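You operate a simulated robot arm through the tools that you are given. There is no shell and no other tool. Be economical: measure what you need, move in short steps, check, and stop when the job is done.

You are at the controls of a simulated robot arm. One attempt, no reset.

Task
Close the wooden drawer. Then take the green stub on the top of the wooden table and put it away on the top of the wooden bench. Then take the orange wedge from the top of the wooden bench and leave it on top of the orange roll there. Then put the pink card on the top of the wooden table. Then put the purple filter on the top of the wooden bench away on the front strip of the long shelf. Then take the blue chuck jaw and leave it in the silver bucket. Then open the grey drawer of the wooden bench, take the black stub and leave it in the inside of the grey drawer of the wooden bench and shut the drawer again. Then turn the tension knob to 40. Then close the filters drawer. Then fetch the blue tub and set it on the lower shelf under the drier tunnel. Then switch the filter selector off. Then set the selector on the narrow control box to 3 m. Then turn the pace knob to 5. Then put the green bearing block on the front strip of the long shelf. Then open the green bench door. The order counts. Set down upright: green stub, purple filter, black stub, blue tub. The filter selector goes anticlockwise seen from above, to its stop. The selector on the narrow control box goes to its stop.

It is judged by the outcome, as a careful person would: the job done as asked, and still so three seconds after it is handed in. It fails if anything else is knocked over, pushed out of place, dropped, spilled or broken.

Robot
A 6-joint arm with a two-finger parallel gripper on a trunk, on a base that drives. Base frame: it is fixed to the floor where the robot stands at the start and does not move with it; the origin is under the middle of the robot, x ahead of it, y to its left, z up; the surface under the hand at the start is at about z = 0.76. Readings come in m, degrees, newtons and seconds.
With the tool pointing down near the work surface it reaches from about 0.4 to 0.92 m from the robot's upright axis, wherever it stands. Its first joint turns from -115.0 to 115.0 degrees. Places, roughly: black stub (4x4x7 cm) [5, 4.4, 0.8]; blue chuck jaw (5x3x4 cm) [4.6, 3.7, 0.8]; blue tub (15x13x17 cm) [-3.8, 1.2, 0.2]; filter selector [-1.9, 0.9, 0.9]; filters drawer [-1.4, 1.3, 0.7]; front strip of the long shelf (164x19 cm) [-7.22, 2.22, 0.82]; green bearing block (5x5x4 cm) [-6.9, 2.3, 0.4]; green bench door [-8.7, 3.6, 0.4]; green stub (4x4x7 cm) [2.6, 1, 0.8]; grey drawer of the wooden bench [5, 4.3, 0.7]; inside of the grey drawer of the wooden bench [5.1, 4.3, 0.6]; lower shelf under the drier tunnel [-7.3, 2, 0.4]; orange roll (11x12x10 cm) [4.4, 2.9, 0.8]; orange wedge (9x7x5 cm) [4.4, 2.7, 0.8]; pace knob [-7.5, 1.7, 1.3]; pink card (13x9x3 cm) [4.7, 3.3, 0.8]; purple filter [4.75, 3.5, 0.75]; selector on the narrow control box [-5.7, 4.3, 0.7]; silver bucket (21x20x19 cm) [3.2, 1.2, 0.9]; tension knob [-0.8, 2.2, 0.9]; top of the wooden bench [4.7, 3.6, 0.8]; top of the wooden table [3, 1.3, 0.8]; wooden drawer [0.6, -0.1, 0.6]. Payload 3.43 kg.
The TCP is the grasp point between the finger pads, 0.034 m short of the fingertips. In the tool frame z runs along the fingers and y along their closing line. The gripper opens to 0.128 m. The fingers are 0.024 m wide and 0.012 m thick; the gripper's body (0.048 by 0.13 m) begins 0.096 m behind the TCP.
Orientation is that of the tool frame in the base frame, as a unit quaternion [w, x, y, z]. With the fingers straight down and closing along the base's y, the tool's x points along the base's -x, its y along +y and its z along -z.

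Tools
- The arm moves only by the tool move_arm. Its arguments are lists of equal length, an entry for each row: "grip": the gripper command, from -1 (fully open) to 1 (shut), values between in proportion; "xyz": the shift along the tool's x, y, z in m, a list of three; "angular": the turn, a rotation vector about the tool's x, y, z in degrees, a list of three. In form: {"grip": [grip, ...], "xyz": [[x, y, z], ...], "angular": [[ax, ay, az], ...]}. A call has 1 to 12 rows; each row shifts and turns the commanded pose from where the row before left it, along the tool's axes as they then stand. Rows are played at 5 a second. More than 0.05 m and 8.6 degrees between two rows, or a gripper value outside its range, and nothing of the call is played. A pose out of reach is approached as far as the arm can. The call stops where the force on the tool passes 40 N (or 10 N more than at its start, if that is more) or the arm is blocked; 0.2 s more then pass. Each finger travels about 0.108 m/s and halts on what it meets, pressing with about 30 N; the grip force reading is that of the motor and also rises with nothing between the fingers. The clock runs only during rows and for 0.2 s after the last one: add rows that do not move to give the fingers time. The reply holds the time, the measured pose of the TCP, the force on the tool along the base axes, the opening and the grip force, in the units named above and with some noise, with the torque about the TCP (base axes, N m) and any sound that the robot's microphone picked up.
- Cameras (640 x 400 px; columns grow to the right, rows downward): "scene" is now at [0.0336, 0.1581, 1.2293]; the picture's right is [-0.46, -0.89, 0.00], its down [-0.59, 0.31, -0.75] and it looks along [0.67, -0.35, -0.66] (base axes); focal length 254 px, centre (320, 200). "wrist" rides on the gripper at [0.076, -0.011, -0.16] in the tool frame; the picture's right is [0.15, 0.99, 0.00], its down [-0.88, 0.13, -0.46] and it looks along [-0.45, 0.07, 0.89] (tool axes); focal length 234 px, centre (320, 200).
- capture(camera): a new picture of that camera. No time passes.
- slide_trunk(by): slides the trunk up (or, below 0, down) by that many m; the arm and the scene camera ride with it, the base frame stays. It gives what a move gives, with no picture.
- roll_base(legs): drives the robot by 1 to 6 legs, each [ahead, turn to the left] in m and degrees, along the robot's own axes; the way and the turn of a leg run together, so that a leg with both is an arc; at most 1.5 m and 180 degrees a leg. The arm and the cameras ride along, it lands a little off, and it stops where it bumps. It gives what a move gives.
- aim_head(pan, tilt): turns the head with the scene camera to pan (to the left, within 103 degrees either way) and tilt (down, from -29 to 69), counted from straight ahead of the robot. It gives what a move gives.
- point_at(camera, pixels): for up to 12 pixels [column, row] of the newest picture of that camera ("zoom" is the newest enlarged one), the place [x, y, z] in the base frame of the surface seen there, good to about 0.003 m, but the place of the scene camera against the robot may be out by one fixed shift of up to 0.018 m in any direction. No time passes.
- zoom(camera, box): a new picture of the part [left, top, right, bottom] of that camera's present view, enlarged. No time passes.
- close_job(): hands the job in; it is judged then, once.

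Go step by step. Measure first, check grasps and placings, and put right what went wrong. The budget is 385 turns and 352 pictures, counting those below and the enlarged ones. Unless the task says otherwise, let go and move clear before handing in.

The tools are called after "Emit:" by a JSON object that holds its "op" and its "data". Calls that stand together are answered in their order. move_arm: Moves the arm, as the interface text tells. Its arguments: {"type":"object","properties":{"grip":{"type":"array","items":{"type":"number"}},"xyz":{"type":"array","items":{"type":"array","items":{"type":"number"}}},"angular":{"type":"array","items":{"type":"array","items":{"type":"number"}}}},"required":["grip","xyz","angular"]} The other tools are called the same way: slide_trunk (by) slides the trunk up or down; roll_base (legs) drives the base; aim_head (pan, tilt) turns the head that bears the scene camera; capture (camera) takes a picture; point_at (camera, pixels) gives the place of the surface under pixels of a picture; zoom (camera, box) takes an enlarged picture of a part of a camera's view; close_job () hands the job in.

At the start:

```text
time_s: 0.0
tcp_pos: [0.5061, -0.2579, 0.8182]
ee_rot: [-0.001, 0.0, 1.0, 0.0]
force: [-0.7, -0.2, -0.4]
wrist_torque: [-0.01, 0.01, 0.02]
width: 0.128
grasp_force: 0.0
trunk travel left (down, up): [-0.5, 0.29]
robot x, y, heading: [-0.0004, -0.0005, -0.2]
head pan, tilt: [-27.6, 41.3]
```

scene: 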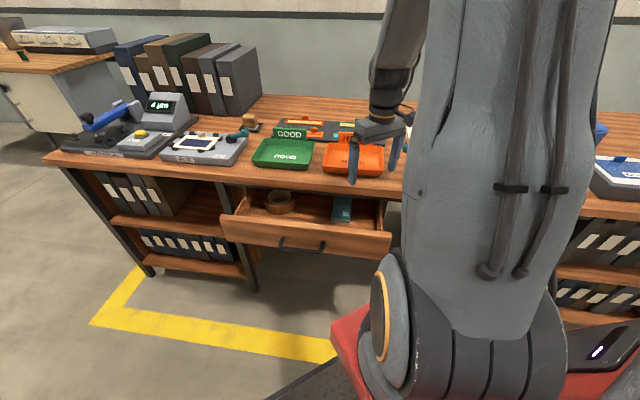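
wrist: 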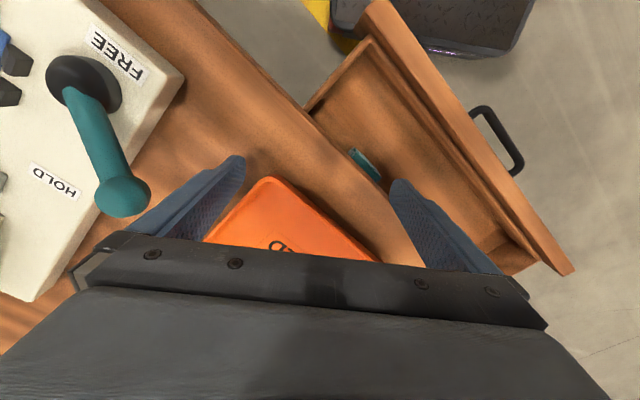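

The scene picture shows the wooden drawer open, handle near (302,245). I measure it first.

Emit:
{"op": "point_at", "data": {"camera": "scene", "pixels": [[302, 244], [283, 243], [322, 245], [225, 222], [388, 242], [235, 195], [382, 205], [300, 190], [225, 180], [345, 197], [300, 230], [60, 160]]}}

Emit:
{"op": "point_at", "data": {"camera": "wrist", "pixels": [[500, 140], [475, 110], [520, 170], [370, 10], [565, 270], [310, 110], [420, 240], [450, 120], [370, 165]]}}

```text
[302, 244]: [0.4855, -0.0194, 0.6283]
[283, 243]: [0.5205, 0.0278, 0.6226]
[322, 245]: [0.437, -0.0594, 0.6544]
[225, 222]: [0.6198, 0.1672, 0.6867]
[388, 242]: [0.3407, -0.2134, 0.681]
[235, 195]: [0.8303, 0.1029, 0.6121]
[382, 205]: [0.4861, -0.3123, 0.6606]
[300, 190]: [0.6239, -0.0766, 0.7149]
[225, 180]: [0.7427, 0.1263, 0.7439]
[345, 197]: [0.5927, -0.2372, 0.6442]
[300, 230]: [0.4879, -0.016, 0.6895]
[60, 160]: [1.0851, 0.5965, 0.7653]
```

```text
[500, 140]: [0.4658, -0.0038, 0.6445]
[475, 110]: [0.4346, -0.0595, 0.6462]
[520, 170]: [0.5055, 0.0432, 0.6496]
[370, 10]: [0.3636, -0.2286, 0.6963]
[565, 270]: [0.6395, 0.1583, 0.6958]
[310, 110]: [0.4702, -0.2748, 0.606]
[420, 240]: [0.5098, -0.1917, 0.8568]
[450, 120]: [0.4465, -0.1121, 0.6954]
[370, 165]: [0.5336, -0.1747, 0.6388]
```

The drawer front runs from (0.35,-0.22) to (0.63,0.16) and stands about 12 cm open; its handle is about 3.4 cm proud at z≈0.645. I raise the hand, shut the fingers, turn to face the push direction, then back the base off a bit.

Emit:
{"op": "move_arm", "data": {"grip": [1, 1, 1, 1, 1, 1, 1], "xyz": [[0, 0, -0.05], [0, 0, -0.05], [0, 0, 0], [0, 0, 0], [0, 0, 0], [0, 0, 0], [0, 0, 0]], "angular": [[0, 0, 0], [0, 0, 0], [0, 0, 7.2], [0, 0, 7.2], [0, 0, 7.2], [0, 0, 7.2], [0, 0, 7.2]]}}

Emit:
{"op": "roll_base", "data": {"legs": [[-0.18, 0]]}}

Emit:
{"op": "capture", "data": {"camera": "wrist"}}

Emit:
{"op": "capture", "data": {"camera": "scene"}}

```text
time_s: 1.6
tcp_pos: [0.5047, -0.2578, 0.9181]
ee_rot: [-0.001, 0.31, 0.951, 0.0]
force: [0.5, -0.9, 0.6]
wrist_torque: [0.01, 0.03, 0.0]
width: 0.0
grasp_force: 30.0
trunk travel left (down, up): [-0.5, 0.29]
robot x, y, heading: [0.0017, 0.0017, -0.1]
head pan, tilt: [-27.6, 41.3]
```

```text
time_s: 3.1
tcp_pos: [0.3271, -0.257, 0.9192]
ee_rot: [0.0, 0.308, 0.951, 0.0]
force: [0.3, -0.1, 0.9]
wrist_torque: [0.0, 0.02, 0.03]
width: 0.0
grasp_force: 30.2
trunk travel left (down, up): [-0.5, 0.29]
robot x, y, heading: [-0.1811, 0.0018, 0.0]
head pan, tilt: [-27.6, 41.3]
```

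```text
349 pictures are left
```

wrist: 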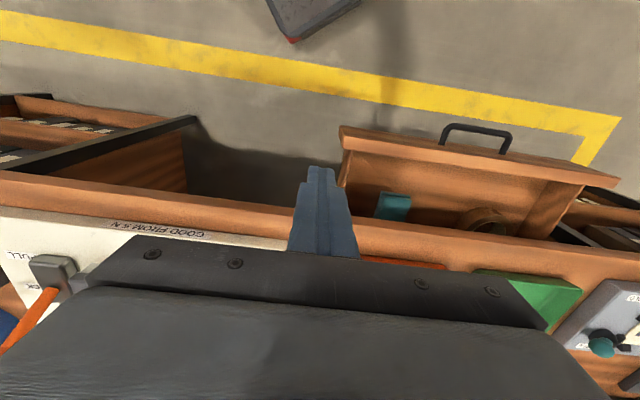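

```text
348 pictures are left
```

scene: 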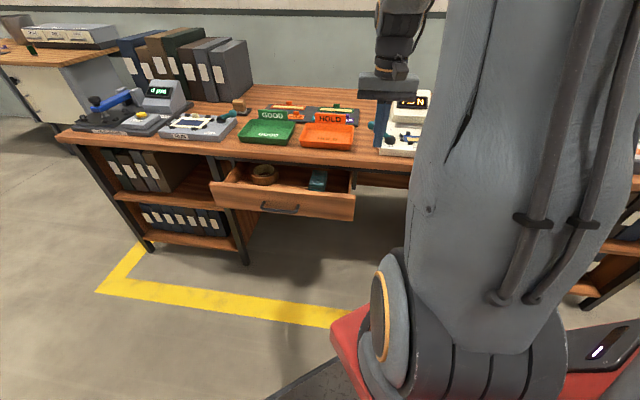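

Wrist view shows the handle at (475,132) and the desk edge. I measure both in this view.

Emit:
{"op": "point_at", "data": {"camera": "wrist", "pixels": [[443, 135], [476, 128], [510, 138], [350, 130], [580, 168], [100, 186], [250, 207], [450, 235], [525, 243]]}}

```text
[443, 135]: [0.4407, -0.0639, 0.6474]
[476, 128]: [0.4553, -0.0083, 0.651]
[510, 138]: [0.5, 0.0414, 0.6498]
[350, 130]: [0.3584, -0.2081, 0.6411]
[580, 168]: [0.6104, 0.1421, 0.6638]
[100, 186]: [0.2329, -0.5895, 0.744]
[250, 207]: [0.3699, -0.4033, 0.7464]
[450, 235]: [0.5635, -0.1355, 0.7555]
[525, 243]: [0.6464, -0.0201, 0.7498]
```

Everything fits a frame turned -36°: handle centre at e=0.267, n=0.37, desk edge at n=0.535. I move in front of the handle and lower the fingers.

Emit:
{"op": "move_arm", "data": {"grip": [1, 1, 1, 1, 1, 1, 1, 1, 1, 1, 1, 1], "xyz": [[0.0145, 0.047, 0], [0.0145, 0.047, 0], [0.0145, 0.047, 0], [0.0145, 0.047, 0], [0.0145, 0.047, 0], [0.0145, 0.047, 0], [0, 0, 0.044], [0, 0, 0.044], [0, 0, 0.044], [0, 0, 0.044], [0, 0, 0.044], [0, 0, 0.044]], "angular": [[0, 0, 0], [0, 0, 0], [0, 0, 0], [0, 0, 0], [0, 0, 0], [0, 0, 0], [0, 0, 0], [0, 0, 0], [0, 0, 0], [0, 0, 0], [0, 0, 0], [0, 0, 0]]}}

Emit:
{"op": "capture", "data": {"camera": "wrist"}}

```text
time_s: 5.7
tcp_pos: [0.4209, 0.0227, 0.6523]
ee_rot: [0.001, 0.308, 0.951, -0.001]
force: [0.5, -0.2, 0.0]
wrist_torque: [0.01, -0.03, -0.02]
width: 0.0
grasp_force: 29.5
trunk travel left (down, up): [-0.5, 0.29]
robot x, y, heading: [-0.1775, -0.0053, -0.0]
head pan, tilt: [-27.6, 41.3]
```

```text
347 pictures are left
```

wrist: 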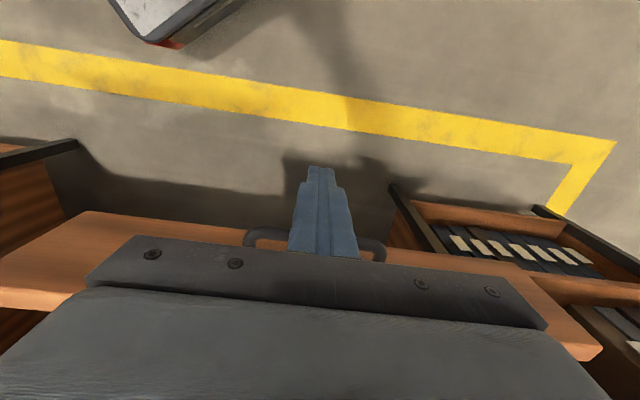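

The fingers sit centred in front of the handle (columns 245–385). Pushing inward until it stops.

Emit:
{"op": "move_arm", "data": {"grip": [1, 1, 1, 1, 1, 1, 1, 1, 1, 1], "xyz": [[-0.018, 0, 0], [-0.018, 0, 0], [-0.018, 0, 0], [-0.018, 0, 0], [-0.018, 0, 0], [-0.018, 0, 0], [-0.018, 0, 0], [-0.018, 0, 0], [-0.018, 0, 0], [-0.018, 0, 0]], "angular": [[0, 0, 0], [0, 0, 0], [0, 0, 0], [0, 0, 0], [0, 0, 0], [0, 0, 0], [0, 0, 0], [0, 0, 0], [0, 0, 0], [0, 0, 0]]}}

Emit:
{"op": "capture", "data": {"camera": "scene"}}

```text
time_s: 7.8
tcp_pos: [0.5532, -0.0717, 0.6558]
ee_rot: [-0.004, 0.308, 0.951, 0.0]
force: [-4.4, 4.1, 1.9]
wrist_torque: [-0.5, -0.54, -0.05]
width: 0.0
grasp_force: 30.0
trunk travel left (down, up): [-0.5, 0.29]
robot x, y, heading: [-0.181, -0.0031, 0.2]
head pan, tilt: [-27.6, 41.3]
stopped in row 10: the force on the tool passed its limit at 44 N (the readings are from after the stop); the commanded pose is now the measured one
```

```text
346 pictures are left
```

scene: 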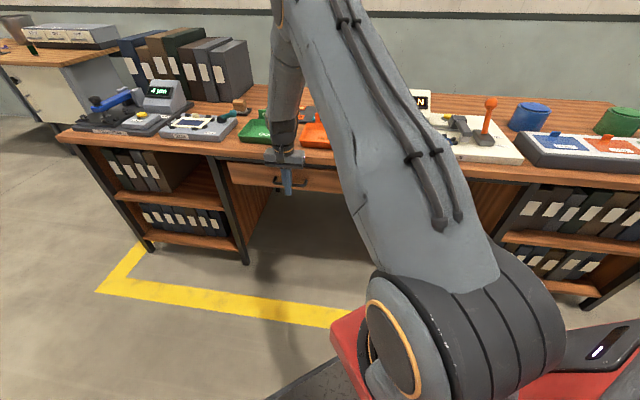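

It stopped hard at TCP n≈0.49, which puts the front flush with the desk edge. I back off, rise, and check.

Emit:
{"op": "move_arm", "data": {"grip": [1, 1, 1, 1, 1, 1, 1, 1, 1, 1], "xyz": [[0.04, 0, 0], [0.04, 0, 0], [0.04, 0, 0], [0.04, 0, 0], [0, 0, -0.05], [0, 0, -0.05], [0, 0, -0.05], [0, 0, -0.05], [0, 0, -0.05], [0, 0, -0.05]], "angular": [[0, 0, 0], [0, 0, 0], [0, 0, 0], [0, 0, 0], [0, 0, 0], [0, 0, 0], [0, 0, 0], [0, 0, 0], [0, 0, 0], [0, 0, 0]]}}

Emit:
{"op": "zoom", "data": {"camera": "scene", "box": [160, 90, 400, 240]}}

```text
time_s: 10.0
tcp_pos: [0.4288, 0.0204, 0.9592]
ee_rot: [-0.004, 0.308, 0.951, 0.0]
force: [1.0, 0.8, -0.3]
wrist_torque: [0.0, 0.06, -0.02]
width: 0.0001
grasp_force: 29.9
trunk travel left (down, up): [-0.5, 0.29]
robot x, y, heading: [-0.1791, -0.0016, 0.4]
head pan, tilt: [-27.6, 41.3]
```

```text
2.67 times, centred on (280, 165) of scene
```

zoom: 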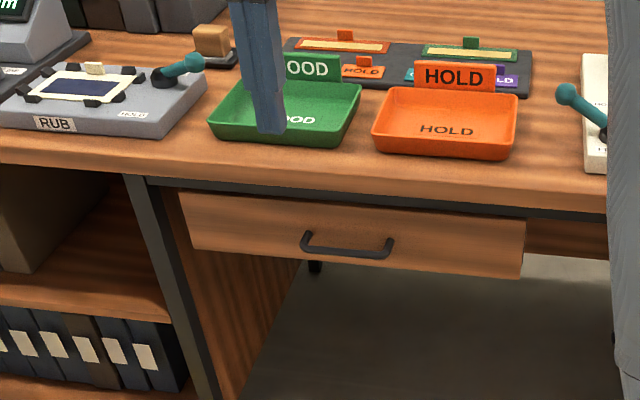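

The drawer is shut. Next is the table; I look around to plan the drive.

Emit:
{"op": "aim_head", "data": {"pan": 20, "tilt": 15}}

Emit:
{"op": "capture", "data": {"camera": "scene"}}

Emit:
{"op": "aim_head", "data": {"pan": 90, "tilt": 15}}

Emit:
{"op": "capture", "data": {"camera": "scene"}}

```text
time_s: 11.2
tcp_pos: [0.4279, 0.0206, 0.9572]
ee_rot: [-0.004, 0.308, 0.951, -0.001]
force: [0.2, -0.4, -0.5]
wrist_torque: [-0.04, 0.0, 0.01]
width: 0.0
grasp_force: 29.8
trunk travel left (down, up): [-0.5, 0.29]
robot x, y, heading: [-0.1792, 0.0013, 0.4]
head pan, tilt: [20.0, 15.0]
```

```text
344 pictures are left
```

scene: 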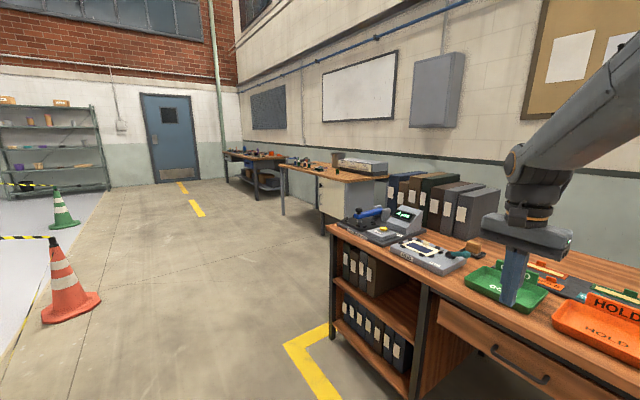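

```text
time_s: 12.6
tcp_pos: [0.4283, 0.0205, 0.9587]
ee_rot: [-0.004, 0.308, 0.951, -0.001]
force: [0.0, 0.3, -1.1]
wrist_torque: [0.05, -0.01, 0.02]
width: 0.0
grasp_force: 29.6
trunk travel left (down, up): [-0.5, 0.29]
robot x, y, heading: [-0.1816, -0.0003, 0.1]
head pan, tilt: [90.0, 15.0]
```

```text
343 pictures are left
```

scene: 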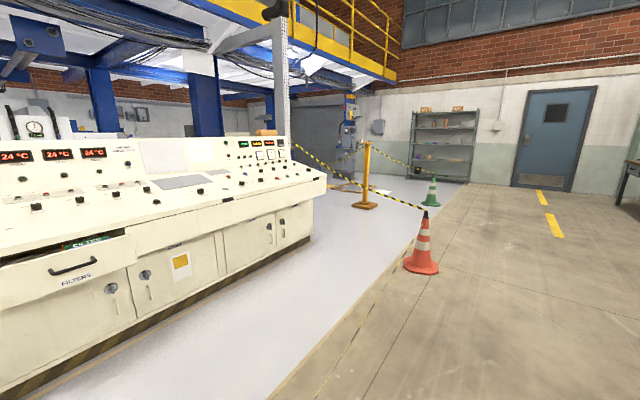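

The aisle to the left of the desk is clear; table and bench lie further along the wall direction (heading 54°). I drive along the aisle to beside the table.

Emit:
{"op": "roll_base", "data": {"legs": [[0, 54], [1.3, 0], [1.1, 0], [0, -90], [0.45, 0]]}}

Emit:
{"op": "aim_head", "data": {"pan": 0, "tilt": 25}}

Emit:
{"op": "capture", "data": {"camera": "scene"}}

```text
time_s: 33.0
tcp_pos: [2.0983, 1.333, 0.958]
ee_rot: [-0.004, 0.588, 0.809, 0.001]
force: [0.3, 0.2, -0.3]
wrist_torque: [0.01, 0.02, 0.0]
width: 0.0001
grasp_force: 29.9
trunk travel left (down, up): [-0.5, 0.29]
robot x, y, heading: [1.5937, 1.6785, -35.9]
head pan, tilt: [90.0, 15.0]
```

```text
time_s: 34.6
tcp_pos: [2.098, 1.3327, 0.958]
ee_rot: [-0.004, 0.588, 0.809, 0.001]
force: [0.1, -0.8, -0.2]
wrist_torque: [-0.03, 0.03, -0.03]
width: 0.0
grasp_force: 30.1
trunk travel left (down, up): [-0.5, 0.29]
robot x, y, heading: [1.5939, 1.6713, -36.2]
head pan, tilt: [0.0, 25.0]
```

```text
342 pictures are left
```

scene: 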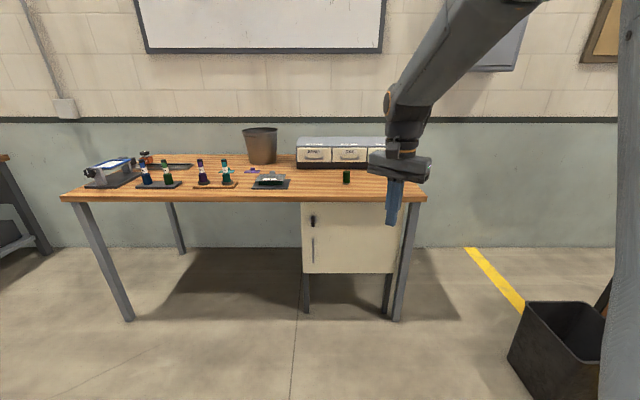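

The table shows the green stub at (346,177) and bucket at (260,145). I zoom and measure.

Emit:
{"op": "zoom", "data": {"camera": "scene", "box": [60, 110, 440, 220]}}

Emit:
{"op": "point_at", "data": {"camera": "scene", "pixels": [[346, 171], [346, 180], [260, 131], [243, 133], [277, 133], [300, 196], [90, 197], [270, 182], [330, 185], [335, 162], [200, 160], [346, 176]]}}

```text
1.68 times, centred on (250, 165) of scene
```

zoom: 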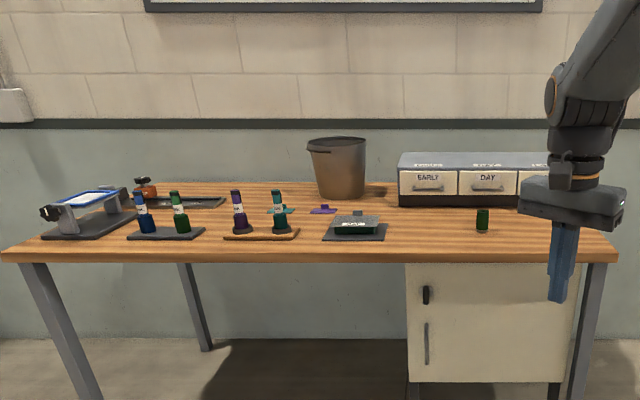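

```text
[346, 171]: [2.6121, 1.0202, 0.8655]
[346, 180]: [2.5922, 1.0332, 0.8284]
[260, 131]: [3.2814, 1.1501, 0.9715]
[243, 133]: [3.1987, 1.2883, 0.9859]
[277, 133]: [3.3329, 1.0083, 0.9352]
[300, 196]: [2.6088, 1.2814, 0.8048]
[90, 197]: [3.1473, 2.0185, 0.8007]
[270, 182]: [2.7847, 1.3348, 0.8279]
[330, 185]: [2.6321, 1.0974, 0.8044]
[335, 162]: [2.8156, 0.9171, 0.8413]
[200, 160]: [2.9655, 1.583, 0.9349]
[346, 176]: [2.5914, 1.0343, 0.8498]
```

Stub centre ≈(2.606,1.023), table top z≈0.80. I drive 0.5 m closer, turn the hand square to the table and open it.

Emit:
{"op": "roll_base", "data": {"legs": [[0.5, 0]]}}

Emit:
{"op": "move_arm", "data": {"grip": [-0.3, -0.3, -0.3, -0.3, -0.3], "xyz": [[0, 0, 0], [0, 0, 0], [0, 0, 0], [0, 0, 0], [0, 0, 0]], "angular": [[0, 0, -7.2], [0, 0, -7.2], [0, 0, -7.2], [0, 0, -7.2], [0, 0, -7.2]]}}

Emit:
{"op": "capture", "data": {"camera": "wrist"}}

Emit:
{"op": "capture", "data": {"camera": "scene"}}

```text
time_s: 37.6
tcp_pos: [2.5107, 1.0364, 0.9583]
ee_rot: [-0.003, 0.587, 0.81, 0.001]
force: [0.0, 0.2, -0.9]
wrist_torque: [0.02, 0.0, 0.02]
width: 0.0
grasp_force: 29.9
trunk travel left (down, up): [-0.5, 0.29]
robot x, y, heading: [2.0062, 1.374, -35.7]
head pan, tilt: [0.0, 25.0]
```

```text
time_s: 38.8
tcp_pos: [2.5094, 1.0367, 0.9593]
ee_rot: [-0.003, 0.306, 0.952, 0.002]
force: [0.9, 0.7, -0.2]
wrist_torque: [-0.01, 0.0, 0.01]
width: 0.0831
grasp_force: 0.2
trunk travel left (down, up): [-0.5, 0.29]
robot x, y, heading: [2.0082, 1.3759, -35.8]
head pan, tilt: [0.0, 25.0]
```

```text
340 pictures are left
```

wrist: 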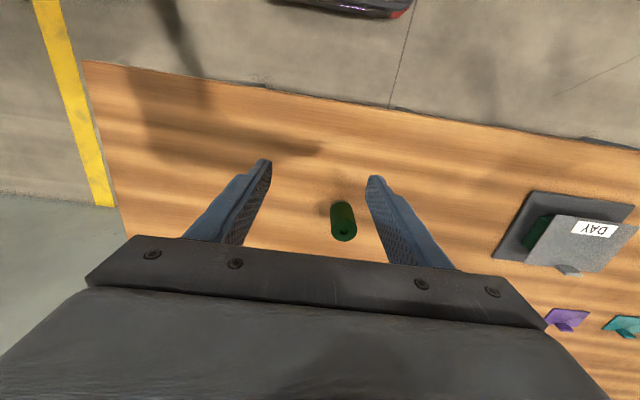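

```text
339 pictures are left
```

scene: 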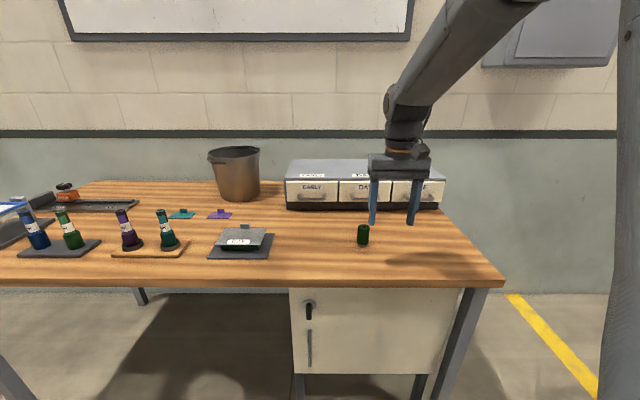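

The stub is at (343,222) in the wrist view. I measure it in both cameras.

Emit:
{"op": "point_at", "data": {"camera": "wrist", "pixels": [[342, 205], [343, 222], [344, 234], [333, 222], [354, 222], [450, 180]]}}

Emit:
{"op": "point_at", "data": {"camera": "scene", "pixels": [[363, 225], [363, 235], [363, 243], [357, 235], [369, 235], [330, 260], [235, 148], [262, 149], [208, 153], [236, 152]]}}

```text
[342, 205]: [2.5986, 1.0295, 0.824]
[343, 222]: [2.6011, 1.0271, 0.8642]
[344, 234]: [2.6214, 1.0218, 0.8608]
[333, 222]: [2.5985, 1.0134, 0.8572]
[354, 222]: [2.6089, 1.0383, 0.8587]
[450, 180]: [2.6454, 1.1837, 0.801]
```

```text
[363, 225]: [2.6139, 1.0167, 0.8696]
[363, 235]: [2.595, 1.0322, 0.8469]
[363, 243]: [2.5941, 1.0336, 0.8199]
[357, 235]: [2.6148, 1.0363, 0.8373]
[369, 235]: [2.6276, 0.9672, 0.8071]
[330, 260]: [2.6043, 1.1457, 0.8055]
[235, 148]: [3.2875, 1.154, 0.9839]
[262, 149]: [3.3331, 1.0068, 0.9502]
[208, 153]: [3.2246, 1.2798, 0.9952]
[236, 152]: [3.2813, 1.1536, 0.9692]
```

Stub centre ≈(2.612,1.023), top at 0.866. I go over it and down to z=0.845.

Emit:
{"op": "move_arm", "data": {"grip": [-0.3, -0.3, -0.3, -0.3, -0.3, -0.3], "xyz": [[-0.046, 0.0245, 0], [-0.046, 0.0245, 0], [0, 0, 0], [0, 0, 0.038], [0, 0, 0.038], [0, 0, 0.038]], "angular": [[0, 0, 0], [0, 0, 0], [0, 0, 0], [0, 0, 0], [0, 0, 0], [0, 0, 0]]}}

Emit:
{"op": "capture", "data": {"camera": "wrist"}}

```text
refused: row 1 steps farther than a row can; nothing moved
```

```text
338 pictures are left
```

wrist: 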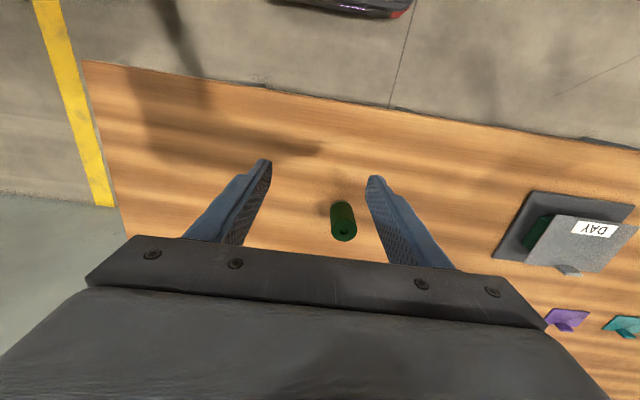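

The step was just over the limit; I split it into three.

Emit:
{"op": "move_arm", "data": {"grip": [-0.3, -0.3, -0.3, -0.3, -0.3, -0.3, -0.3], "xyz": [[-0.0305, 0.0163, 0], [-0.0305, 0.0163, 0], [-0.0305, 0.0163, 0], [0, 0, 0], [0, 0, 0.038], [0, 0, 0.038], [0, 0, 0.038]], "angular": [[0, 0, 0], [0, 0, 0], [0, 0, 0], [0, 0, 0], [0, 0, 0], [0, 0, 0], [0, 0, 0]]}}

Emit:
{"op": "capture", "data": {"camera": "wrist"}}

```text
time_s: 40.4
tcp_pos: [2.6128, 1.0233, 0.844]
ee_rot: [-0.001, 0.307, 0.952, 0.001]
force: [0.0, 0.3, -0.1]
wrist_torque: [0.0, -0.04, 0.02]
width: 0.0831
grasp_force: 0.0
trunk travel left (down, up): [-0.5, 0.29]
robot x, y, heading: [2.006, 1.3788, -35.8]
head pan, tilt: [0.0, 25.0]
```

```text
337 pictures are left
```

wrist: 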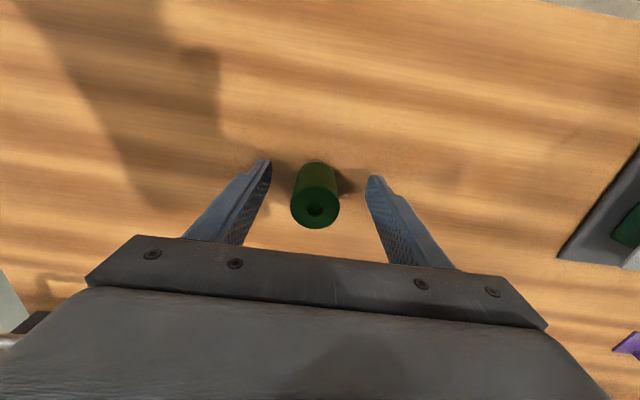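

The stub is between the fingers at (316,195). I check the fore-aft alignment.

Emit:
{"op": "point_at", "data": {"camera": "wrist", "pixels": [[315, 195], [315, 225], [293, 207], [338, 207]]}}

```text
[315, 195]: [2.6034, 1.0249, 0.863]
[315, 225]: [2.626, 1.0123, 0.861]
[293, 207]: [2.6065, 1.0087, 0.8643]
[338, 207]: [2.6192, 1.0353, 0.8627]
```

Aligned within 2–3 mm. Closing and lifting.

Emit:
{"op": "move_arm", "data": {"grip": [1, 1, 1, 1, 1, 1, 1, 1], "xyz": [[0, 0, 0], [0, 0, 0], [0, 0, 0], [0, 0, -0.03], [0, 0, -0.05], [0, 0, -0.05], [0, 0, -0.05], [0, 0, -0.05]], "angular": [[0, 0, 0], [0, 0, 0], [0, 0, 0], [0, 0, 0], [0, 0, 0], [0, 0, 0], [0, 0, 0], [0, 0, 0]]}}

Emit:
{"op": "capture", "data": {"camera": "wrist"}}

Emit:
{"op": "zoom", "data": {"camera": "scene", "box": [0, 120, 480, 300]}}

```text
time_s: 42.2
tcp_pos: [2.6151, 1.022, 1.0739]
ee_rot: [-0.004, 0.307, 0.952, 0.003]
force: [1.1, 0.2, -4.3]
wrist_torque: [0.05, 0.05, -0.05]
width: 0.0345
grasp_force: 30.0
trunk travel left (down, up): [-0.5, 0.29]
robot x, y, heading: [2.0083, 1.38, -35.9]
head pan, tilt: [0.0, 25.0]
```

```text
336 pictures are left
```

wrist: 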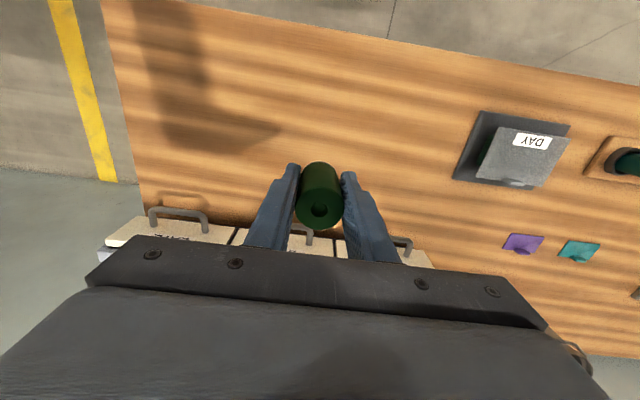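

```text
1.33 times, centred on (240, 210) of scene
```

zoom: 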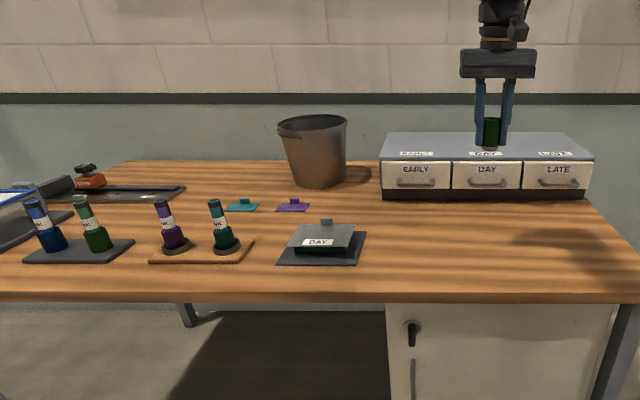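

The green stub is held (width 0.0345). I back off, drive along the aisle to the bench and look at it.

Emit:
{"op": "roll_base", "data": {"legs": [[-0.55, 0], [0, 90], [1.5, 0], [1.5, 0], [0, -90]]}}

Emit:
{"op": "capture", "data": {"camera": "scene"}}

```text
time_s: 67.0
tcp_pos: [3.9562, 3.749, 1.0747]
ee_rot: [-0.003, 0.31, 0.951, 0.001]
force: [0.5, -1.3, -3.8]
wrist_torque: [0.0, 0.02, 0.0]
width: 0.0345
grasp_force: 30.6
trunk travel left (down, up): [-0.5, 0.29]
robot x, y, heading: [3.3487, 4.1057, -35.9]
head pan, tilt: [0.0, 25.0]
```

```text
334 pictures are left
```

scene: 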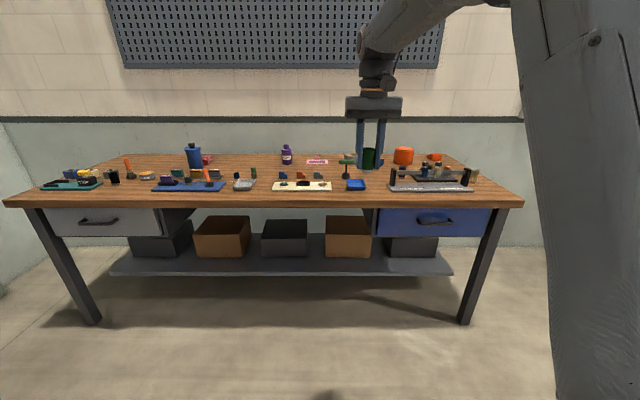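

The bench is crowded. I zoom into both halves.

Emit:
{"op": "zoom", "data": {"camera": "scene", "box": [20, 130, 280, 250]}}

Emit:
{"op": "zoom", "data": {"camera": "scene", "box": [260, 130, 520, 250]}}

```text
2.46 times, centred on (150, 190) of scene
```

zoom: 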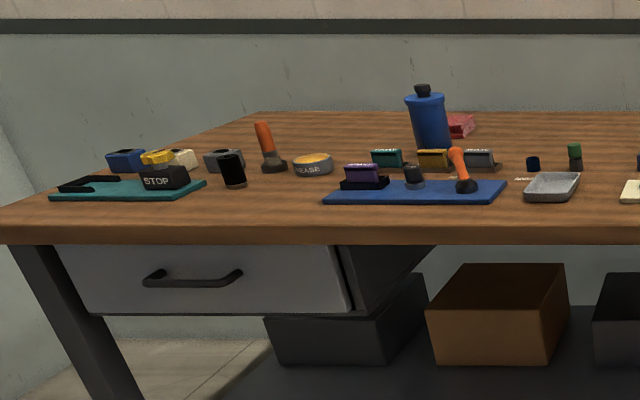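

```text
2.46 times, centred on (390, 190) of scene
```

zoom: 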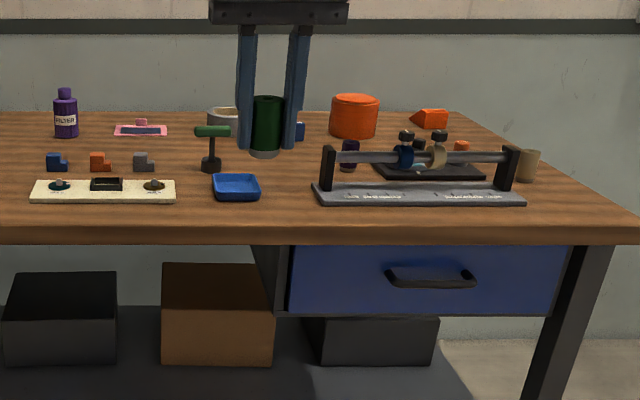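

I measure the key items and free areas on the bench.

Emit:
{"op": "point_at", "data": {"camera": "zoom", "pixels": [[66, 95], [66, 125], [140, 130], [57, 163], [100, 163], [210, 150], [236, 185], [355, 115], [432, 117], [355, 102], [20, 140], [190, 210]]}}

Emit:
{"op": "point_at", "data": {"camera": "scene", "pixels": [[115, 177], [95, 222], [240, 165], [235, 160], [250, 155], [220, 160], [270, 180], [237, 176], [255, 172], [100, 203], [500, 203], [300, 203]]}}

```text
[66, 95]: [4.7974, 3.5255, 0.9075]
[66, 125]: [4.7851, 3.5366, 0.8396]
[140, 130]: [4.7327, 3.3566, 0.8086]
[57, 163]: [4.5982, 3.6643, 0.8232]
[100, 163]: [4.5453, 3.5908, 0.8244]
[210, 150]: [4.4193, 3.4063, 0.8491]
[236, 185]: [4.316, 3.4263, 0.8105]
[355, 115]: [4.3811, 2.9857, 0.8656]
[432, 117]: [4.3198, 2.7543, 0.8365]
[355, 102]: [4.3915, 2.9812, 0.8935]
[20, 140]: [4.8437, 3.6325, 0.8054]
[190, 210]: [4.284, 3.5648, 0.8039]
```

```text
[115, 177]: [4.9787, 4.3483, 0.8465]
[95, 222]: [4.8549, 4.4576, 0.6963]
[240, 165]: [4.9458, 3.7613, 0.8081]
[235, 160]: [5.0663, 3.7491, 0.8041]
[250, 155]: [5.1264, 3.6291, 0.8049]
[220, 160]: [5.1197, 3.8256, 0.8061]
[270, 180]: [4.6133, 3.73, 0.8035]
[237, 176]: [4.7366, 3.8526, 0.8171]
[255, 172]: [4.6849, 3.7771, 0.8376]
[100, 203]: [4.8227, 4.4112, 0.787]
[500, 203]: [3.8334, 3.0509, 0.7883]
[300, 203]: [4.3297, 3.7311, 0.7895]
```

The free spot at about e=5.88, n=1.76 (left of the purple filter, behind the caps) suits the green stub. I shift along the bench and come forward.

Emit:
{"op": "roll_base", "data": {"legs": [[0, 90], [0.53, 0], [0, -90], [0.6, 0]]}}

Emit:
{"op": "aim_head", "data": {"pan": 0, "tilt": 38}}

Emit:
{"op": "capture", "data": {"camera": "scene"}}

Emit:
{"op": "capture", "data": {"camera": "wrist"}}

```text
time_s: 80.6
tcp_pos: [4.7405, 3.8022, 1.0749]
ee_rot: [-0.003, 0.316, 0.949, 0.001]
force: [0.6, -0.1, -3.8]
wrist_torque: [0.04, 0.01, -0.03]
width: 0.0344
grasp_force: 30.2
trunk travel left (down, up): [-0.5, 0.29]
robot x, y, heading: [4.1337, 4.1635, -36.8]
head pan, tilt: [0.0, 25.0]
```

```text
time_s: 81.3
tcp_pos: [4.7422, 3.8025, 1.0727]
ee_rot: [-0.002, 0.316, 0.949, 0.003]
force: [-0.5, -0.1, -3.6]
wrist_torque: [0.01, 0.03, -0.02]
width: 0.0343
grasp_force: 29.9
trunk travel left (down, up): [-0.5, 0.29]
robot x, y, heading: [4.1411, 4.1668, -36.9]
head pan, tilt: [0.0, 38.0]
```

```text
331 pictures are left
```

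scene: 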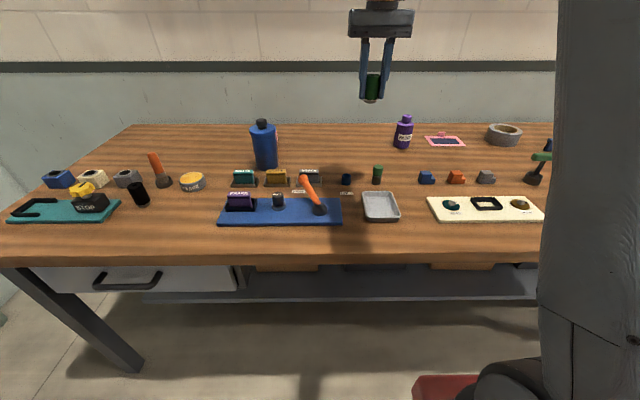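

```text
330 pictures are left
```

wrist: 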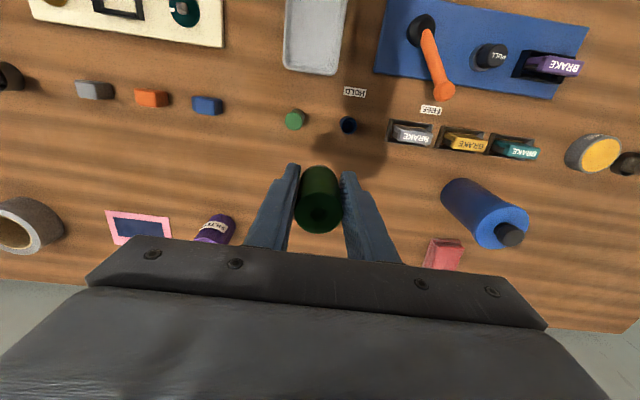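

TCP sits just behind the caps. I verify the clear area around scene (350,145), the bottle and filter positions.

Emit:
{"op": "point_at", "data": {"camera": "scene", "pixels": [[350, 150], [340, 140], [365, 140], [263, 122], [276, 150], [403, 120], [377, 168], [346, 175], [427, 172], [445, 140], [139, 184], [300, 172]]}}

```text
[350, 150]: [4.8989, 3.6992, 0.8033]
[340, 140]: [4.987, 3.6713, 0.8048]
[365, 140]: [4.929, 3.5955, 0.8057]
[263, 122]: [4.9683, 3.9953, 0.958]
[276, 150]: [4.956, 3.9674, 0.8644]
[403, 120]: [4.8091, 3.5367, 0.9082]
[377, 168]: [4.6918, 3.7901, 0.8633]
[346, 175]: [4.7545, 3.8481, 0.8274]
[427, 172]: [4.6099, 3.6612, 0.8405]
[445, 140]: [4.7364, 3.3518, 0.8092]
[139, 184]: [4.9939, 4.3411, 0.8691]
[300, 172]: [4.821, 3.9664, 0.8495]
```

The spot (4.87,3.72) is clear. Moving over it, then down to just above the surface.

Emit:
{"op": "move_arm", "data": {"grip": [1, 1, 1, 1, 1, 1, 1, 1, 1], "xyz": [[-0.038, 0.0025, 0], [-0.038, 0.0025, 0], [-0.038, 0.0025, 0], [-0.038, 0.0025, 0], [0, 0, 0.045], [0, 0, 0.045], [0, 0, 0.045], [0, 0, 0.045], [0, 0, 0.04]], "angular": [[0, 0, 0], [0, 0, 0], [0, 0, 0], [0, 0, 0], [0, 0, 0], [0, 0, 0], [0, 0, 0], [0, 0, 0], [0, 0, 0]]}}

Emit:
{"op": "zoom", "data": {"camera": "scene", "box": [250, 80, 450, 205]}}

```text
time_s: 83.3
tcp_pos: [4.8624, 3.7279, 0.8515]
ee_rot: [-0.002, 0.314, 0.949, 0.002]
force: [-0.7, 0.2, -2.2]
wrist_torque: [0.0, 0.03, 0.01]
width: 0.0341
grasp_force: 30.2
out of reach, approached as far as the arm can: row 4
trunk travel left (down, up): [-0.5, 0.29]
robot x, y, heading: [4.135, 4.1649, -36.7]
head pan, tilt: [0.0, 38.0]
```

```text
3.20 times, centred on (350, 142) of scene
```

zoom: 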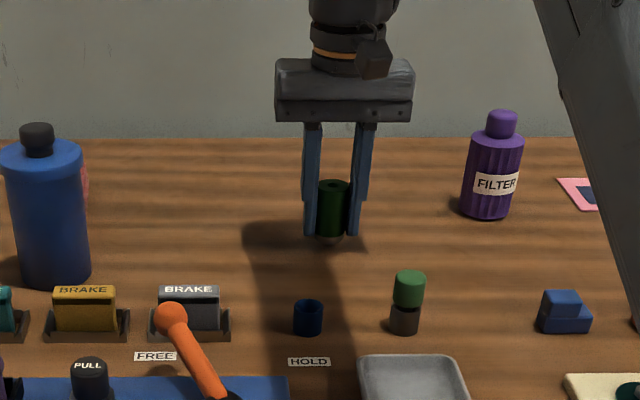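

Nearly touching (weight reading fell). I lower a few mm more and see the force.

Emit:
{"op": "move_arm", "data": {"grip": [1, 1, 1], "xyz": [[0, 0, 0.003], [0, 0, 0.003], [0, 0, 0]], "angular": [[0, 0, 0], [0, 0, 0], [0, 0, 0]]}}

```text
time_s: 84.1
tcp_pos: [4.8606, 3.7273, 0.8444]
ee_rot: [-0.003, 0.316, 0.949, 0.002]
force: [-0.3, 0.1, -3.5]
wrist_torque: [0.03, -0.02, -0.02]
width: 0.0342
grasp_force: 29.9
trunk travel left (down, up): [-0.5, 0.29]
robot x, y, heading: [4.1395, 4.1675, -36.6]
head pan, tilt: [0.0, 38.0]
```

Still not touching; lowering further in small steps.

Emit:
{"op": "move_arm", "data": {"grip": [1, 1, 1], "xyz": [[0, 0, 0.003], [0, 0, 0], [0, 0, 0]], "angular": [[0, 0, 0], [0, 0, 0], [0, 0, 0]]}}

```text
time_s: 84.9
tcp_pos: [4.8593, 3.7278, 0.8425]
ee_rot: [-0.003, 0.316, 0.949, 0.002]
force: [0.2, 0.4, 0.8]
wrist_torque: [-0.03, -0.03, 0.0]
width: 0.0345
grasp_force: 29.6
trunk travel left (down, up): [-0.5, 0.29]
robot x, y, heading: [4.1386, 4.1651, -36.7]
head pan, tilt: [0.0, 38.0]
```

Contact: weight is carried by the bench. Release and rise.

Emit:
{"op": "move_arm", "data": {"grip": [0.3, 0, -0.3, -0.3, -0.3, -0.3, -0.3], "xyz": [[0, 0, 0], [0, 0, 0], [0, 0, 0], [0, 0, -0.04], [0, 0, -0.05], [0, 0, -0.05], [0, 0, -0.05]], "angular": [[0, 0, 0], [0, 0, 0], [0, 0, 0], [0, 0, 0], [0, 0, 0], [0, 0, 0], [0, 0, 0]]}}

Emit:
{"op": "zoom", "data": {"camera": "scene", "box": [250, 80, 450, 205]}}

```text
time_s: 86.5
tcp_pos: [4.8608, 3.7271, 1.0326]
ee_rot: [-0.004, 0.316, 0.949, 0.002]
force: [0.1, -0.5, -0.7]
wrist_torque: [0.01, 0.02, 0.02]
width: 0.0831
grasp_force: 0.1
trunk travel left (down, up): [-0.5, 0.29]
robot x, y, heading: [4.1393, 4.169, -36.8]
head pan, tilt: [0.0, 38.0]
```

```text
3.20 times, centred on (350, 142) of scene
```

zoom: 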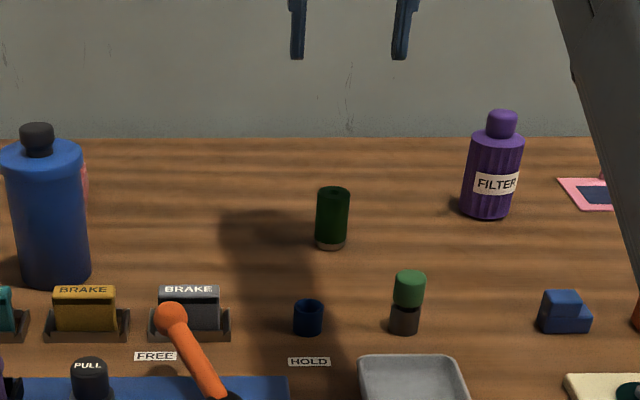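

The green stub stands upright on the bench. Next, the orange wedge and roll at the right end: I retract a bit and shift the base there.

Emit:
{"op": "move_arm", "data": {"grip": [-0.3, -0.3, -0.3, -0.3], "xyz": [[0.04, 0, -0.02], [0.04, 0, -0.02], [0.04, 0, 0], [0.03, 0, 0]], "angular": [[0, 0, 0], [0, 0, 0], [0, 0, 0], [0, 0, 0]]}}

Emit:
{"op": "roll_base", "data": {"legs": [[-0.55, 0], [0, -89.2], [0.92, 0], [0, 90], [0.5, 0]]}}

Emit:
{"op": "capture", "data": {"camera": "scene"}}

Emit:
{"op": "capture", "data": {"camera": "wrist"}}

```text
time_s: 87.5
tcp_pos: [4.7415, 3.8152, 1.0724]
ee_rot: [-0.003, 0.315, 0.949, 0.002]
force: [0.5, -0.3, 0.4]
wrist_torque: [0.05, 0.04, -0.04]
width: 0.0832
grasp_force: 0.0
trunk travel left (down, up): [-0.5, 0.29]
robot x, y, heading: [4.1369, 4.1662, -36.7]
head pan, tilt: [0.0, 38.0]
```

```text
time_s: 105.4
tcp_pos: [4.1858, 3.1343, 1.0738]
ee_rot: [-0.003, 0.297, 0.955, 0.002]
force: [-0.1, 0.7, 0.2]
wrist_torque: [-0.01, 0.0, 0.0]
width: 0.0832
grasp_force: 0.1
trunk travel left (down, up): [-0.5, 0.29]
robot x, y, heading: [3.5713, 3.4622, -34.6]
head pan, tilt: [0.0, 38.0]
```

```text
327 pictures are left
```

scene: 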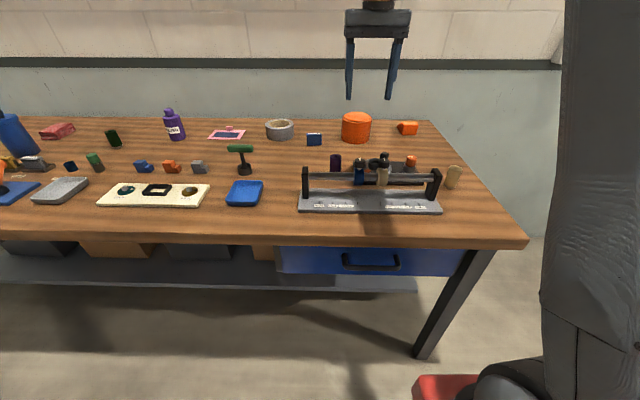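

```text
326 pictures are left
```

wrist: 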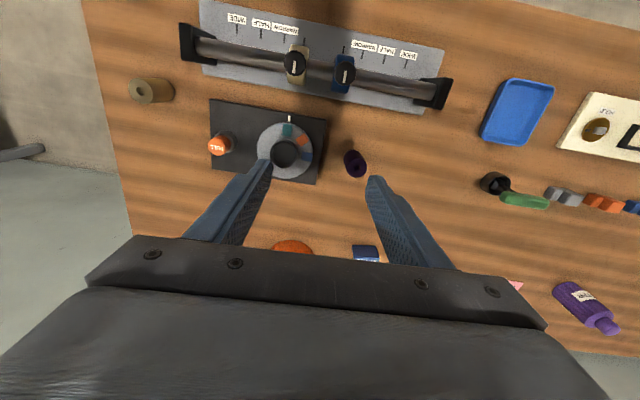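

The wedge at (407,128) is far back. I check how far the base protrudes and measure wedge and roll.

Emit:
{"op": "point_at", "data": {"camera": "scene", "pixels": [[440, 378], [416, 380], [418, 395], [407, 127], [400, 126], [416, 124], [405, 133], [356, 116], [356, 112], [356, 135], [371, 122], [342, 122]]}}

Emit:
{"op": "zoom", "data": {"camera": "scene", "box": [320, 95, 440, 170]}}

```text
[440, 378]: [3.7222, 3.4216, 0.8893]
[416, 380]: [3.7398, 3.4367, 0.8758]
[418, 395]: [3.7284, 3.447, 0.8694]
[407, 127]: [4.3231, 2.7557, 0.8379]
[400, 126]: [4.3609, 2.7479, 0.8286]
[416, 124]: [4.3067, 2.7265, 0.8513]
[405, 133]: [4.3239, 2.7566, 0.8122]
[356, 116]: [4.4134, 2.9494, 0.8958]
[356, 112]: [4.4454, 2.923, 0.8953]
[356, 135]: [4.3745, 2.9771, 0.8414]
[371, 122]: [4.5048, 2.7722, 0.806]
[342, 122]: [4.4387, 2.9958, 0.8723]
```

```text
5.33 times, centred on (380, 132) of scene
```

zoom: 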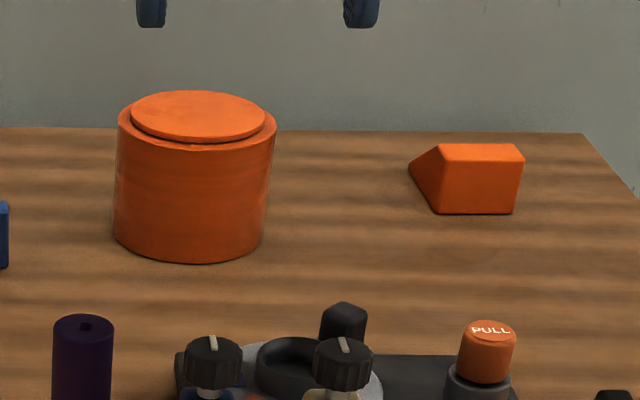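

The wedge is ~1.02 m away. I look down to see how far the base itself reaches ahead.

Emit:
{"op": "aim_head", "data": {"pan": 25, "tilt": 69}}

Emit:
{"op": "capture", "data": {"camera": "scene"}}

```text
time_s: 106.3
tcp_pos: [4.1867, 3.1342, 1.0728]
ee_rot: [-0.003, 0.297, 0.955, 0.001]
force: [0.2, 0.4, -0.2]
wrist_torque: [0.0, 0.01, -0.01]
width: 0.0831
grasp_force: 0.0
trunk travel left (down, up): [-0.5, 0.29]
robot x, y, heading: [3.5684, 3.4656, -34.6]
head pan, tilt: [25.0, 68.8]
```

```text
324 pictures are left
```

scene: 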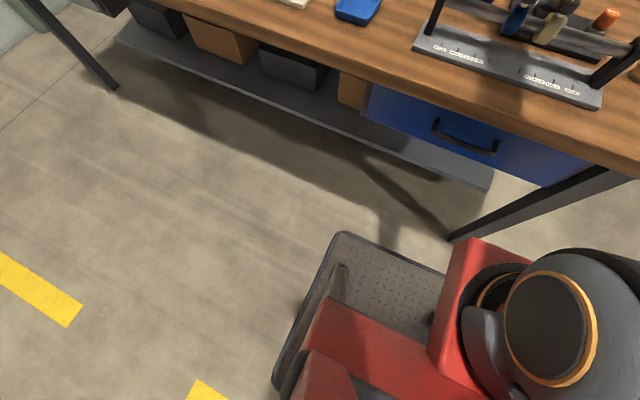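

Emit:
{"op": "point_at", "data": {"camera": "scene", "pixels": [[345, 235], [400, 255], [440, 272], [310, 300], [285, 360], [340, 110], [450, 237], [300, 30], [280, 385], [480, 190]]}}

```text
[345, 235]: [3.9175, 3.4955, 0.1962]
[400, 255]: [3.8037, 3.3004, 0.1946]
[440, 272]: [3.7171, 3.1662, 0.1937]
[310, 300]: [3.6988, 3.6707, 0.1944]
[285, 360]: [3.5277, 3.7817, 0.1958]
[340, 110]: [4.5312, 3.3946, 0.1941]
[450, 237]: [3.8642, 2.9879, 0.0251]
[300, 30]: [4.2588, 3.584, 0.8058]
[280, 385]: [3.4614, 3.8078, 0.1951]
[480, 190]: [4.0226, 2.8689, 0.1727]
```

The base front is only 0.27 m ahead and 0.2 m high, so it can go slightly under the bench edge. I step diagonally to about e=5.05, n=1.05.

Emit:
{"op": "roll_base", "data": {"legs": [[0, 35.6], [0.25, 0], [0, -37]]}}

Emit:
{"op": "aim_head", "data": {"pan": 0, "tilt": 42}}

Emit:
{"op": "capture", "data": {"camera": "scene"}}

Emit:
{"op": "capture", "data": {"camera": "wrist"}}

```text
time_s: 111.6
tcp_pos: [4.4306, 3.1258, 1.0747]
ee_rot: [-0.003, 0.308, 0.951, 0.002]
force: [-0.2, 0.2, 1.0]
wrist_torque: [0.01, -0.02, 0.01]
width: 0.0832
grasp_force: 0.1
trunk travel left (down, up): [-0.5, 0.29]
robot x, y, heading: [3.8248, 3.4634, -35.7]
head pan, tilt: [25.0, 68.8]
```

```text
time_s: 112.5
tcp_pos: [4.4303, 3.1261, 1.0735]
ee_rot: [-0.003, 0.307, 0.952, 0.001]
force: [-0.9, 0.5, 0.3]
wrist_torque: [-0.02, 0.01, 0.0]
width: 0.0834
grasp_force: 0.0
trunk travel left (down, up): [-0.5, 0.29]
robot x, y, heading: [3.8208, 3.468, -35.9]
head pan, tilt: [0.0, 42.0]
```

```text
323 pictures are left
```

scene: 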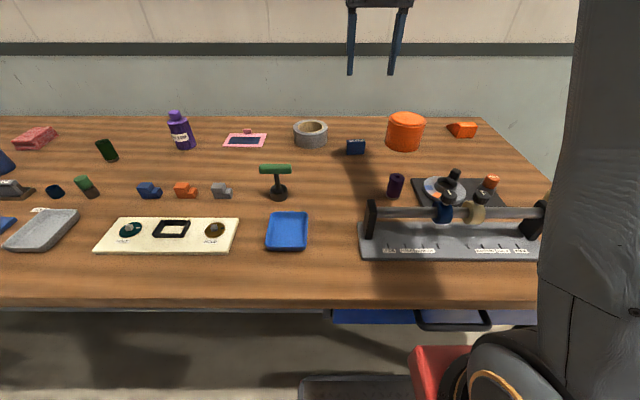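

```text
322 pictures are left
```

wrist: 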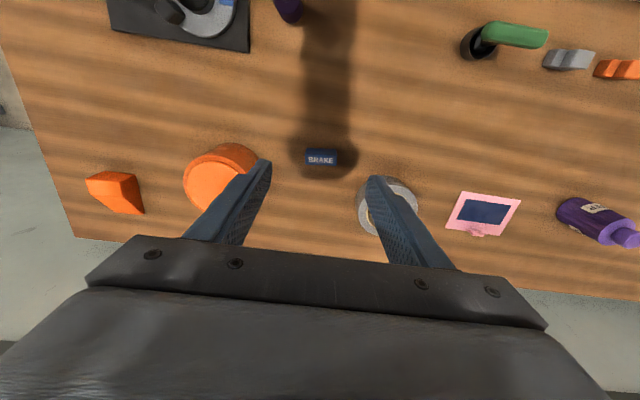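

Wedge at (115,192) and roll at (220,175) in the wrist view. Zoom and measure their shape.

Emit:
{"op": "zoom", "data": {"camera": "wrist", "box": [60, 120, 300, 270]}}

Emit:
{"op": "zoom", "data": {"camera": "scene", "box": [370, 95, 490, 170]}}

Emit:
{"op": "point_at", "data": {"camera": "wrist", "pixels": [[90, 180], [100, 177], [130, 174], [136, 182], [141, 213], [112, 207], [120, 190], [185, 185], [215, 165], [205, 200], [225, 145], [258, 160]]}}

```text
2.67 times, centred on (180, 195) of wrist
```

zoom: 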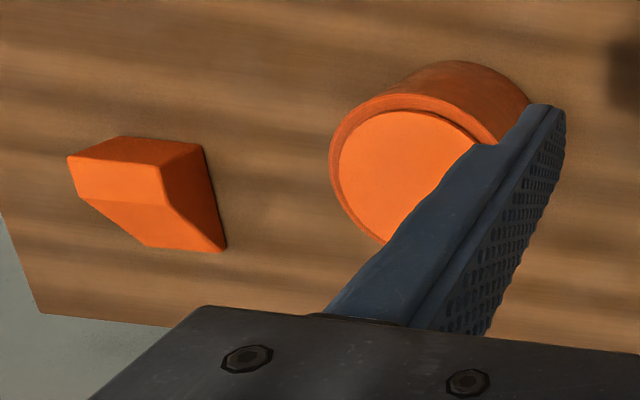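

```text
5.33 times, centred on (430, 132) of scene
```

zoom: 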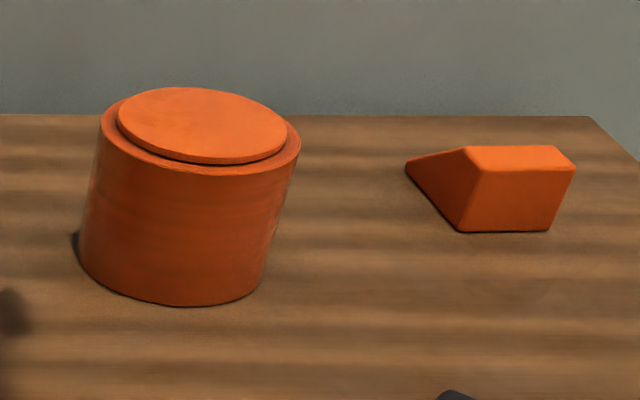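

```text
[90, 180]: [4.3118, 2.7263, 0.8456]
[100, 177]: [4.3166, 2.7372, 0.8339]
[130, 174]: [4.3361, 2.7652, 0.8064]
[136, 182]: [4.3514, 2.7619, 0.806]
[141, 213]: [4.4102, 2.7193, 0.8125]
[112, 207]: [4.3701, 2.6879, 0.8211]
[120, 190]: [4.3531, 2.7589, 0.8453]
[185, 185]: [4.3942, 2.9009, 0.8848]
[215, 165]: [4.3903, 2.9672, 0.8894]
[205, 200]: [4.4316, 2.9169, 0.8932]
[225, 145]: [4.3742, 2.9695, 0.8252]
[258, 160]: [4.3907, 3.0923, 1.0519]
```

I measure wedge corners in the wrist zoom.

Emit:
{"op": "zoom", "data": {"camera": "wrist", "box": [60, 120, 300, 270]}}

Emit:
{"op": "point_at", "data": {"camera": "zoom", "pixels": [[72, 160], [158, 170], [163, 203], [82, 193], [150, 243], [220, 248], [203, 150], [122, 140], [120, 180], [345, 150], [380, 230], [460, 130]]}}

```text
2.67 times, centred on (180, 195) of wrist
```

zoom: 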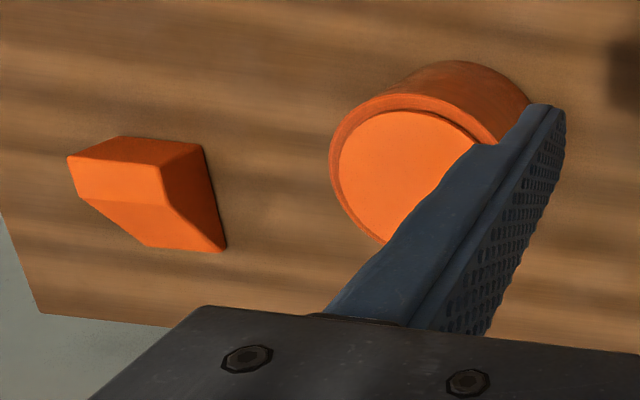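

```text
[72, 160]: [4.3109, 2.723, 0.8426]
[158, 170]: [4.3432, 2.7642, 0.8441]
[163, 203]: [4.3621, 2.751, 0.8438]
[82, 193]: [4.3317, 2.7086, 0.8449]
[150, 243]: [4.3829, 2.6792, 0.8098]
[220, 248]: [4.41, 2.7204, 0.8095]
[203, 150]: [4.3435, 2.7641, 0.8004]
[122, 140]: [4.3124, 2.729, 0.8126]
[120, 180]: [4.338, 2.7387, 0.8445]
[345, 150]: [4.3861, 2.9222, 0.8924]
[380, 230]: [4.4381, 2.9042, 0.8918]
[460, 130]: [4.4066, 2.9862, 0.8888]
```

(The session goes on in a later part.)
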